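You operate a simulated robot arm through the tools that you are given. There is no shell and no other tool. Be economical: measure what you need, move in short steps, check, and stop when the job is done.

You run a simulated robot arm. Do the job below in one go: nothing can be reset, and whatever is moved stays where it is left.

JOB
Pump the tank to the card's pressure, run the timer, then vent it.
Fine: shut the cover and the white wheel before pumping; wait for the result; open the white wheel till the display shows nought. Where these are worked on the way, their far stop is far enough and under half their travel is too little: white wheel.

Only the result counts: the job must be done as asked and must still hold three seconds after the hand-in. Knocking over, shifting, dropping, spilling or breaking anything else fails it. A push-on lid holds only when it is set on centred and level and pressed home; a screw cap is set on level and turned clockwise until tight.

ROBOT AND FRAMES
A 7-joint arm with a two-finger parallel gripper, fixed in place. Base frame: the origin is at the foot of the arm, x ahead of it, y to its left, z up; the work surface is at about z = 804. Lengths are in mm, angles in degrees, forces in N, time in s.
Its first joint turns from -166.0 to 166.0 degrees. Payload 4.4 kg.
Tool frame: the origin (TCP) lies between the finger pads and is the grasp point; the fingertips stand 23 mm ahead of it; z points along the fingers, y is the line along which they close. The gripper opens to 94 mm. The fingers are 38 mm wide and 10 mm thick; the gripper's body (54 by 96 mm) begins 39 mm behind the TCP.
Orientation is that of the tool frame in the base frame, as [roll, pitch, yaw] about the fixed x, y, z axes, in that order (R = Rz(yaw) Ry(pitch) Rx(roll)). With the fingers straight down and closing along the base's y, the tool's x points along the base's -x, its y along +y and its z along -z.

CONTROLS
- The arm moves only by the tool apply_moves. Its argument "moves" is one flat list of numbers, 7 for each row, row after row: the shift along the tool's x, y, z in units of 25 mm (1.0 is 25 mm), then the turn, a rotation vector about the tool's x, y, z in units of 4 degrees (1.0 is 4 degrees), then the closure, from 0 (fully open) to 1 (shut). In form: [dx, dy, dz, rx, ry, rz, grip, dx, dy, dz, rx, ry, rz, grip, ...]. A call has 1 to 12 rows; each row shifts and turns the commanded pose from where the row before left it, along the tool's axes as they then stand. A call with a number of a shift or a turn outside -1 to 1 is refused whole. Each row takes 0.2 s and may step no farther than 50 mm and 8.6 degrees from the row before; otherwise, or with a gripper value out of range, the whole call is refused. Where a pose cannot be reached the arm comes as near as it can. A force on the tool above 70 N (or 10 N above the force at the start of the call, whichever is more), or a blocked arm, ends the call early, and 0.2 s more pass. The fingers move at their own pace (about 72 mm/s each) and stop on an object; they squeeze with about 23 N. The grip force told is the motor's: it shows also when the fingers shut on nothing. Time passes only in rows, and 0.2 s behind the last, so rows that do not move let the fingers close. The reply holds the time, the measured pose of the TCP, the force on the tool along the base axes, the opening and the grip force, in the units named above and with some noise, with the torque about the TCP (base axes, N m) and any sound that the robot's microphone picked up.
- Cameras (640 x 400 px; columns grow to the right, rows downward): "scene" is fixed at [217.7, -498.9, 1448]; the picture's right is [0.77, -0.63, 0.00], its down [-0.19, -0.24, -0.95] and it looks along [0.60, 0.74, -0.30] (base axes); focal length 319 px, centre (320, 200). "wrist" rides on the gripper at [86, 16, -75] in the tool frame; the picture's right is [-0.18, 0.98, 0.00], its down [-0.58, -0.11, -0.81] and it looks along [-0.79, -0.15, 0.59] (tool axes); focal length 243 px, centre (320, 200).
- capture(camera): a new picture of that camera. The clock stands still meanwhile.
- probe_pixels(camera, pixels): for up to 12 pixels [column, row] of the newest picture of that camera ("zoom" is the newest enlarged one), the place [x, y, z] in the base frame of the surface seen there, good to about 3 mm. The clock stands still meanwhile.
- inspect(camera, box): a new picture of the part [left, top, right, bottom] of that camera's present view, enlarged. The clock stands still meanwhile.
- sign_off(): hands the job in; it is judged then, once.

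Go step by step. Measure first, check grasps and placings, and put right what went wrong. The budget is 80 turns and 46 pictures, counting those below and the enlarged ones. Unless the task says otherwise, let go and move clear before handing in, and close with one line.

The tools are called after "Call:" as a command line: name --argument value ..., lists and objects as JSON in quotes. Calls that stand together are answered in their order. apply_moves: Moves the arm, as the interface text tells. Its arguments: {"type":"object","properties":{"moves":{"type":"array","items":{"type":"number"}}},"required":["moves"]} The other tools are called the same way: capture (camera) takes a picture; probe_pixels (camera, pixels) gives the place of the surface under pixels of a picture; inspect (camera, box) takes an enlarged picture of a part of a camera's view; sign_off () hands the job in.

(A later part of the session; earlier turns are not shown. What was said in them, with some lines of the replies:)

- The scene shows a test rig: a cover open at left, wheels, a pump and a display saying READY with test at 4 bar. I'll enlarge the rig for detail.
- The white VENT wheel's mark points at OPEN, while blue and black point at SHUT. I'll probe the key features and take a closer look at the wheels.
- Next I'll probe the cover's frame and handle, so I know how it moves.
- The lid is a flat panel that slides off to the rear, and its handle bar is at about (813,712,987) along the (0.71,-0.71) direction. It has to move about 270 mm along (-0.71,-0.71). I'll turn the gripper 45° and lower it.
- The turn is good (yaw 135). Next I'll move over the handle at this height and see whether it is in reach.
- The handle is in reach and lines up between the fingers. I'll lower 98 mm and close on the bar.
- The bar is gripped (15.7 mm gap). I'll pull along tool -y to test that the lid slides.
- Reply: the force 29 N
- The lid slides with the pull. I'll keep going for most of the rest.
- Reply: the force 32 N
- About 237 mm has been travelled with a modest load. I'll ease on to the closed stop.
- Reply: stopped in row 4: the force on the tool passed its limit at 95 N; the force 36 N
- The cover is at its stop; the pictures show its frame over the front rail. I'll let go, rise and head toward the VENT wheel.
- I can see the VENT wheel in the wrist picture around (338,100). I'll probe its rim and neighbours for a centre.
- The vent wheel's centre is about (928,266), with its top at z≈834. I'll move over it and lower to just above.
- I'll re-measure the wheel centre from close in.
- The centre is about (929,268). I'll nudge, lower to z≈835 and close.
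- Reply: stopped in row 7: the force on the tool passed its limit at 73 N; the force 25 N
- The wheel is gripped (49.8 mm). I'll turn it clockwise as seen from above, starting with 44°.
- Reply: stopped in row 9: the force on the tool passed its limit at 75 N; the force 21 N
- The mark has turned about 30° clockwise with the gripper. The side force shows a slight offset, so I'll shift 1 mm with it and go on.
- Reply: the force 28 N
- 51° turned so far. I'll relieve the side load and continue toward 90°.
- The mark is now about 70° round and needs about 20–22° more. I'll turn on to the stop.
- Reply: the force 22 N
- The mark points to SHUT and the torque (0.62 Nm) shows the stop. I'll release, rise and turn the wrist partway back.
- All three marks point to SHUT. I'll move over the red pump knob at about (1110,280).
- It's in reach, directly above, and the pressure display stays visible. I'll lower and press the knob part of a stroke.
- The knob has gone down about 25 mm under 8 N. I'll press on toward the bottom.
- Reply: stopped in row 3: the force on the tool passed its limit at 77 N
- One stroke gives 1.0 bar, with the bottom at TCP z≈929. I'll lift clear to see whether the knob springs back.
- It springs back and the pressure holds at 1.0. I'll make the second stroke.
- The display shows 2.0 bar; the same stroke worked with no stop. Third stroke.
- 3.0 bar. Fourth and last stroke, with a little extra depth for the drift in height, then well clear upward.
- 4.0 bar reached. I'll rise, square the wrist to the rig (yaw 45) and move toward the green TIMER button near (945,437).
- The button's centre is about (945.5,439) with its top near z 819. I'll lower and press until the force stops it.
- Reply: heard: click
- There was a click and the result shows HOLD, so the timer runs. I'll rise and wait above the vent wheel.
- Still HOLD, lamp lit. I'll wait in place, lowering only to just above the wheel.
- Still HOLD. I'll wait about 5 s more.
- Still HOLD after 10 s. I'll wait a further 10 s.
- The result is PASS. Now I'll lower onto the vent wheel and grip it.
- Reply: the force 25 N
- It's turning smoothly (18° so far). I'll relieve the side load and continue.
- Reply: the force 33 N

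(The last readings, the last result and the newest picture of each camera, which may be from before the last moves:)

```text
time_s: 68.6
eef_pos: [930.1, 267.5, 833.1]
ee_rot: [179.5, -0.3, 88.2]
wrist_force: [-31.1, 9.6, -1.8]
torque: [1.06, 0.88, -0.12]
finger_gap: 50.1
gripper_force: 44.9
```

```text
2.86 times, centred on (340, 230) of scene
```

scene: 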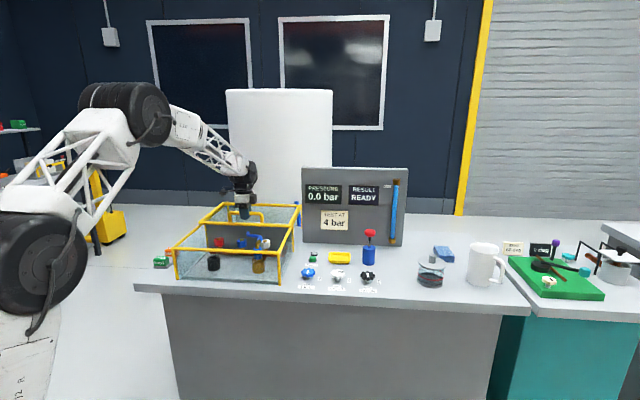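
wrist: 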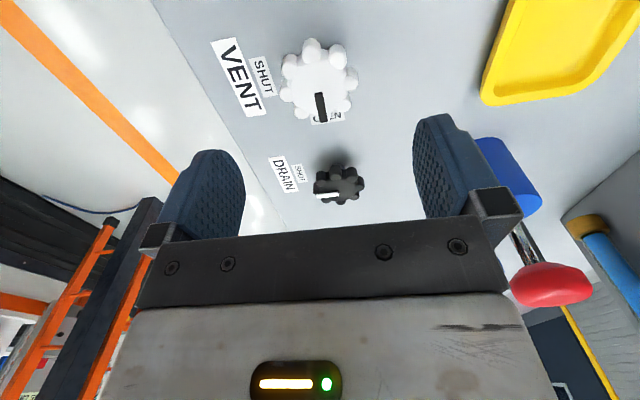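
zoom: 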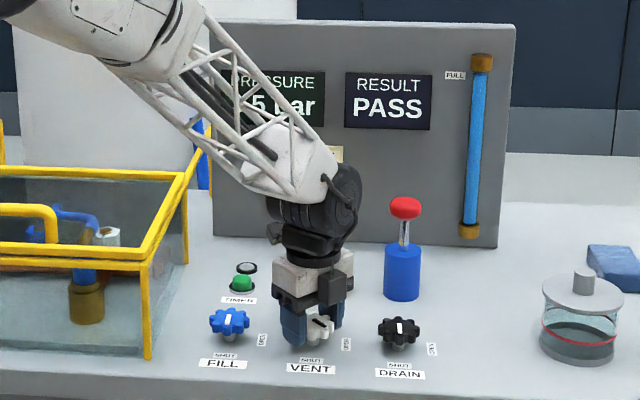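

The pressure is falling (…5 bar). I'll relieve the load and turn on toward the far stop.

Call:
apply_moves --moves '[0.02, -0.06, 0, 0, 0, -0.6, 1, 0, 0, 0, 0, 0, -0.8, 1, 0, 0, 0, 0, 0, -0.8, 1, 0, 0, 0, 0, 0, -0.8, 1, 0, 0, 0, 0, 0, -0.8, 1, 0, 0, 0, 0, 0, -0.8, 1, 0, 0, 0, 0, 0, -0.8, 1, 0, 0, 0, 0, 0, -0.8, 1]'

```text
time_s: 70.4
eef_pos: [929.3, 266.4, 833.7]
ee_rot: [179.5, -0.1, 113.0]
wrist_force: [-10.9, -1.4, -17.4]
torque: [0.29, 1.23, -0.02]
finger_gap: 49.9
gripper_force: 44.7
```

68° turned; about 22–24° remain.

Call:
apply_moves --moves '[0, -0.03, 0.02, 0, 0, -0.6, 1, 0, 0, 0, 0, 0, -0.8, 1, 0, 0, 0, 0, 0, -0.8, 1, 0, 0, 0, 0, 0, -0.8, 1, 0, 0, 0, 0, 0, -0.8, 1, 0, 0, 0, 0, 0, -0.8, 1, 0, 0, 0, 0, 0, -0.8, 1]'

Call:
inspect --camera "scene" --box '[260, 160, 420, 300]'

```text
time_s: 72.0
eef_pos: [928.3, 266.7, 833.6]
ee_rot: [179.4, 0.2, 134.6]
wrist_force: [-21.4, -0.9, -5.5]
torque: [0.0, 1.5, -0.01]
finger_gap: 49.6
gripper_force: 44.8
```

```text
2.86 times, centred on (340, 230) of scene
```

zoom: 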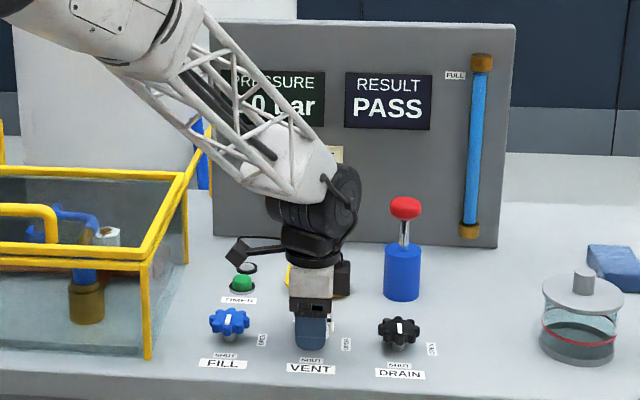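

The wheel has turned about 90° and the display reads ".0 bar". I'll turn a few degrees more to feel the stop, then release and rise.

Call:
apply_moves --moves '[0, -0.03, 0, 0, 0, -0.5, 1, 0, 0, 0, 0, 0, -0.5, 1, 0, 0, 0, 0, 0, 0, 1]'

Call:
apply_moves --moves '[0, 0, 0, 0, 0, 0, 0, 0, 0, 0, 0, 0, 0, 0, 0, 0, 0, 0, 0, 0, 0, 0, 0, -1, 0, 0, 0, 0, 0, 0, -1, 0, 0, 0, 0, 0, 0, -1, 0, 0, 0, 0, 0, 0, -1, 0, 0, 0, 0, 0, 0, -1, 0, 0, 0, 0, 0, 0, -1, 0, 0, 0, 0, 0, 0, -1, 0, 0, 0, 0, 0, 0, -1, 0, 0, 0, 0, 0, 0, -1, 0, 0, 0, 0]'

Call:
inspect --camera "scene" --box '[260, 160, 420, 300]'

```text
time_s: 72.8
eef_pos: [929.0, 265.8, 834.3]
ee_rot: [179.2, 0.4, 138.6]
wrist_force: [3.3, -3.9, -13.8]
torque: [-0.3, 0.33, -0.65]
finger_gap: 49.9
gripper_force: 44.8
```

```text
time_s: 75.4
eef_pos: [925.8, 264.3, 1057.7]
ee_rot: [179.3, 0.2, 138.5]
wrist_force: [-0.5, -0.4, -0.2]
torque: [0.02, 0.0, 0.01]
finger_gap: 94.0
gripper_force: 0.1
```

```text
2.86 times, centred on (340, 230) of scene
```

zoom: 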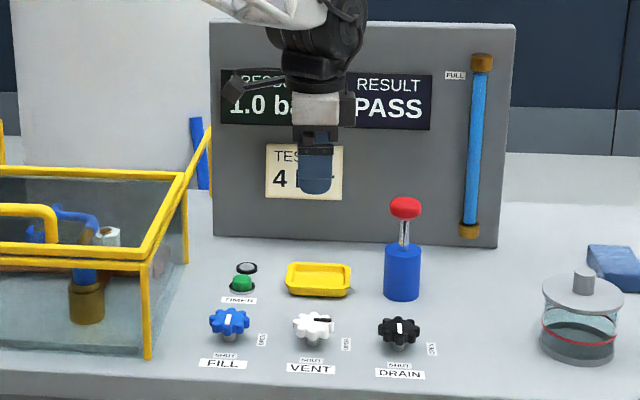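

The wheel is fully open at its stop, and the pressure reads 1.0 bar and falling. I'll wait it out.

Call:
apply_moves --moves '[0, -0.8, -1, 0, 0, 0, 0, 0, -0.8, -1, 0, 0, 0, 0, 0, -0.8, -1, 0, 0, 0, 0, 0, -0.8, 0, 0, 0, 0, 0, 0, 0, 0, 0, 0, 0, 0, 0, 0, 0, 0, 0, 0, 0, 0, 0, 0, 0, 0, 0, 0, 0, 0, 0, 0, 0, 0, 0, 0, 0, 0, 0, 0, 0, 0, 0, 0, 0, 0, 0, 0, 0, 0, 0, 0, 0, 0, 0, 0, 0, 0, 0, 0, 0, 0, 0]'

Call:
apply_moves --moves '[0, 0, 0, 0, 0, 0, 0, 0, 0, 0, 0, 0, 0, 0, 0, 0, 0, 0, 0, 0, 0, 0, 0, 0, 0, 0, 0, 0, 0, 0, 0, 0, 0, 0, 0, 0, 0, 0, 0, 0, 0, 0, 0, 0, 0, 0, 0, 0, 0, 0, 0, 0, 0, 0, 0, 0, 0, 0, 0, 0, 0, 0, 0, 0, 0, 0, 0, 0, 0, 0, 0, 0, 0, 0, 0, 0, 0, 0, 0, 0, 0, 0, 0, 0]'

Call:
capture --camera "scene"

Call:
inspect --camera "scene" --box '[260, 160, 420, 300]'

```text
time_s: 78.0
eef_pos: [870.2, 204.2, 1133.0]
ee_rot: [179.4, 0.3, 138.7]
wrist_force: [-0.4, 0.6, 0.8]
torque: [0.0, -0.02, -0.04]
finger_gap: 94.3
gripper_force: 0.1
```

```text
time_s: 80.6
eef_pos: [870.3, 205.0, 1133.5]
ee_rot: [179.3, 0.3, 138.6]
wrist_force: [0.3, -0.5, 0.8]
torque: [0.02, -0.01, 0.0]
finger_gap: 93.9
gripper_force: 0.0
```

```text
11 pictures are left
```

scene: 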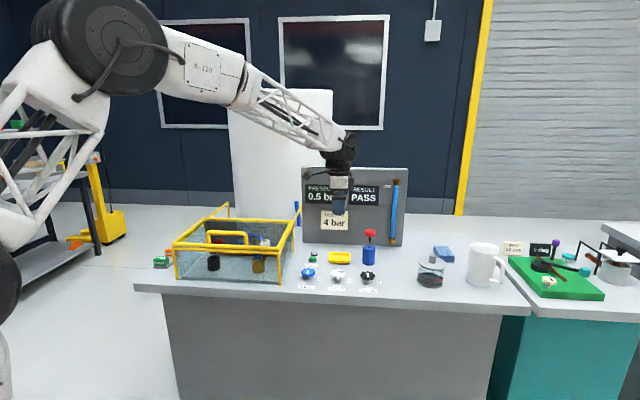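

```text
2.86 times, centred on (340, 230) of scene
```

zoom: 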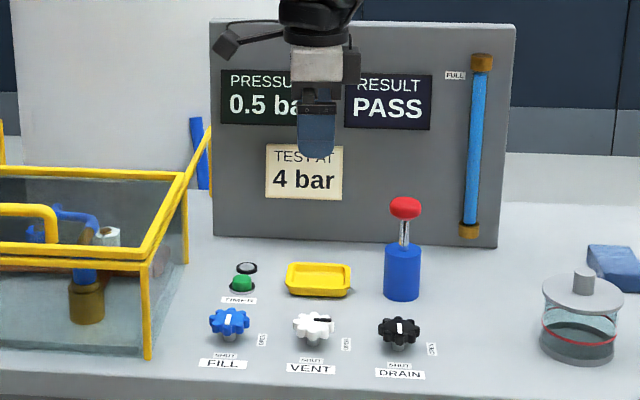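

0.5 bar and decaying slowly. I'll wait about 13 s more.

Call:
apply_moves --moves '[0, 0, 0, 0, 0, 0, 0, 0, 0, 0, 0, 0, 0, 0, 0, 0, 0, 0, 0, 0, 0, 0, 0, 0, 0, 0, 0, 0, 0, 0, 0, 0, 0, 0, 0, 0, 0, 0, 0, 0, 0, 0, 0, 0, 0, 0, 0, 0, 0, 0, 0, 0, 0, 0, 0, 0, 0, 0, 0, 0, 0, 0, 0, 0, 0, 0, 0, 0, 0, 0, 0, 0, 0, 0, 0, 0, 0, 0, 0, 0, 0, 0, 0, 0]'

Call:
apply_moves --moves '[0, 0, 0, 0, 0, 0, 0, 0, 0, 0, 0, 0, 0, 0, 0, 0, 0, 0, 0, 0, 0, 0, 0, 0, 0, 0, 0, 0, 0, 0, 0, 0, 0, 0, 0, 0, 0, 0, 0, 0, 0, 0, 0, 0, 0, 0, 0, 0, 0, 0, 0, 0, 0, 0, 0, 0, 0, 0, 0, 0, 0, 0, 0, 0, 0, 0, 0, 0, 0, 0, 0, 0, 0, 0, 0, 0, 0, 0, 0, 0, 0, 0, 0, 0]'

Call:
apply_moves --moves '[0, 0, 0, 0, 0, 0, 0, 0, 0, 0, 0, 0, 0, 0, 0, 0, 0, 0, 0, 0, 0, 0, 0, 0, 0, 0, 0, 0, 0, 0, 0, 0, 0, 0, 0, 0, 0, 0, 0, 0, 0, 0, 0, 0, 0, 0, 0, 0, 0, 0, 0, 0, 0, 0, 0, 0, 0, 0, 0, 0, 0, 0, 0, 0, 0, 0, 0, 0, 0, 0, 0, 0, 0, 0, 0, 0, 0, 0, 0, 0, 0, 0, 0, 0]'

Call:
apply_moves --moves '[0, 0, 0, 0, 0, 0, 0, 0, 0, 0, 0, 0, 0, 0, 0, 0, 0, 0, 0, 0, 0, 0, 0, 0, 0, 0, 0, 0, 0, 0, 0, 0, 0, 0, 0, 0, 0, 0, 0, 0, 0, 0, 0, 0, 0, 0, 0, 0, 0, 0, 0, 0, 0, 0, 0, 0, 0, 0, 0, 0, 0, 0, 0, 0, 0, 0, 0, 0, 0, 0, 0, 0, 0, 0, 0, 0, 0, 0, 0, 0, 0, 0, 0, 0]'

Call:
apply_moves --moves '[0, 0, 0, 0, 0, 0, 0, 0, 0, 0, 0, 0, 0, 0, 0, 0, 0, 0, 0, 0, 0, 0, 0, 0, 0, 0, 0, 0, 0, 0, 0, 0, 0, 0, 0, 0, 0, 0, 0, 0, 0, 0, 0, 0, 0, 0, 0, 0, 0, 0, 0, 0, 0, 0, 0, 0, 0, 0, 0, 0, 0, 0, 0, 0, 0, 0, 0, 0, 0, 0, 0, 0, 0, 0, 0, 0, 0, 0, 0, 0, 0, 0, 0, 0]'

Call:
inspect --camera "scene" --box '[260, 160, 420, 300]'

```text
time_s: 83.2
eef_pos: [870.8, 204.9, 1132.6]
ee_rot: [179.2, 0.3, 138.6]
wrist_force: [-0.2, 0.4, 0.1]
torque: [0.01, 0.04, -0.03]
finger_gap: 94.2
gripper_force: 0.0
```

```text
time_s: 85.8
eef_pos: [870.8, 206.0, 1131.3]
ee_rot: [179.3, 0.2, 138.6]
wrist_force: [0.0, 0.1, 0.2]
torque: [0.0, -0.02, 0.0]
finger_gap: 94.0
gripper_force: 0.2
```

```text
time_s: 88.4
eef_pos: [870.8, 205.4, 1133.5]
ee_rot: [179.3, 0.3, 138.7]
wrist_force: [0.1, -0.1, -0.5]
torque: [-0.01, 0.01, 0.01]
finger_gap: 94.0
gripper_force: 0.1
```

```text
time_s: 91.0
eef_pos: [870.0, 204.7, 1133.5]
ee_rot: [179.2, 0.3, 138.5]
wrist_force: [1.0, 0.6, -0.5]
torque: [0.05, 0.02, 0.0]
finger_gap: 94.1
gripper_force: 0.0
```

```text
time_s: 93.6
eef_pos: [871.3, 204.8, 1133.1]
ee_rot: [179.3, 0.2, 138.6]
wrist_force: [-0.1, -0.5, 0.6]
torque: [0.01, 0.03, -0.03]
finger_gap: 94.1
gripper_force: 0.0
```

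```text
2.86 times, centred on (340, 230) of scene
```

zoom: 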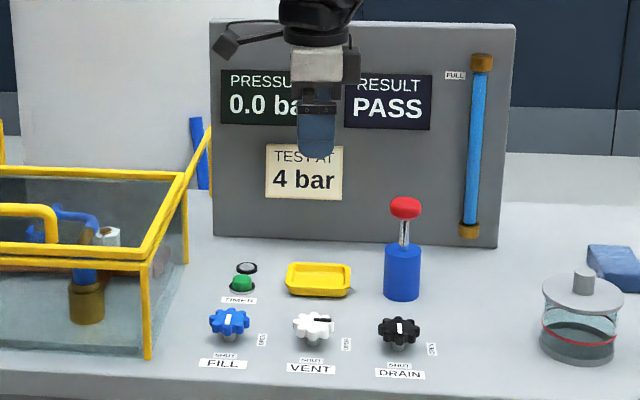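

The display reads 0.0 bar, the result is PASS, the vent is open and the arm is clear, so I'm handing in.

Call:
sign_off

```text
The job is handed in.
```

The job is handed in: with the cover and white wheel shut, the tank was pumped to 4.0 bar and the timer run to PASS, then the white wheel was opened to its stop until the display read 0.0 bar.
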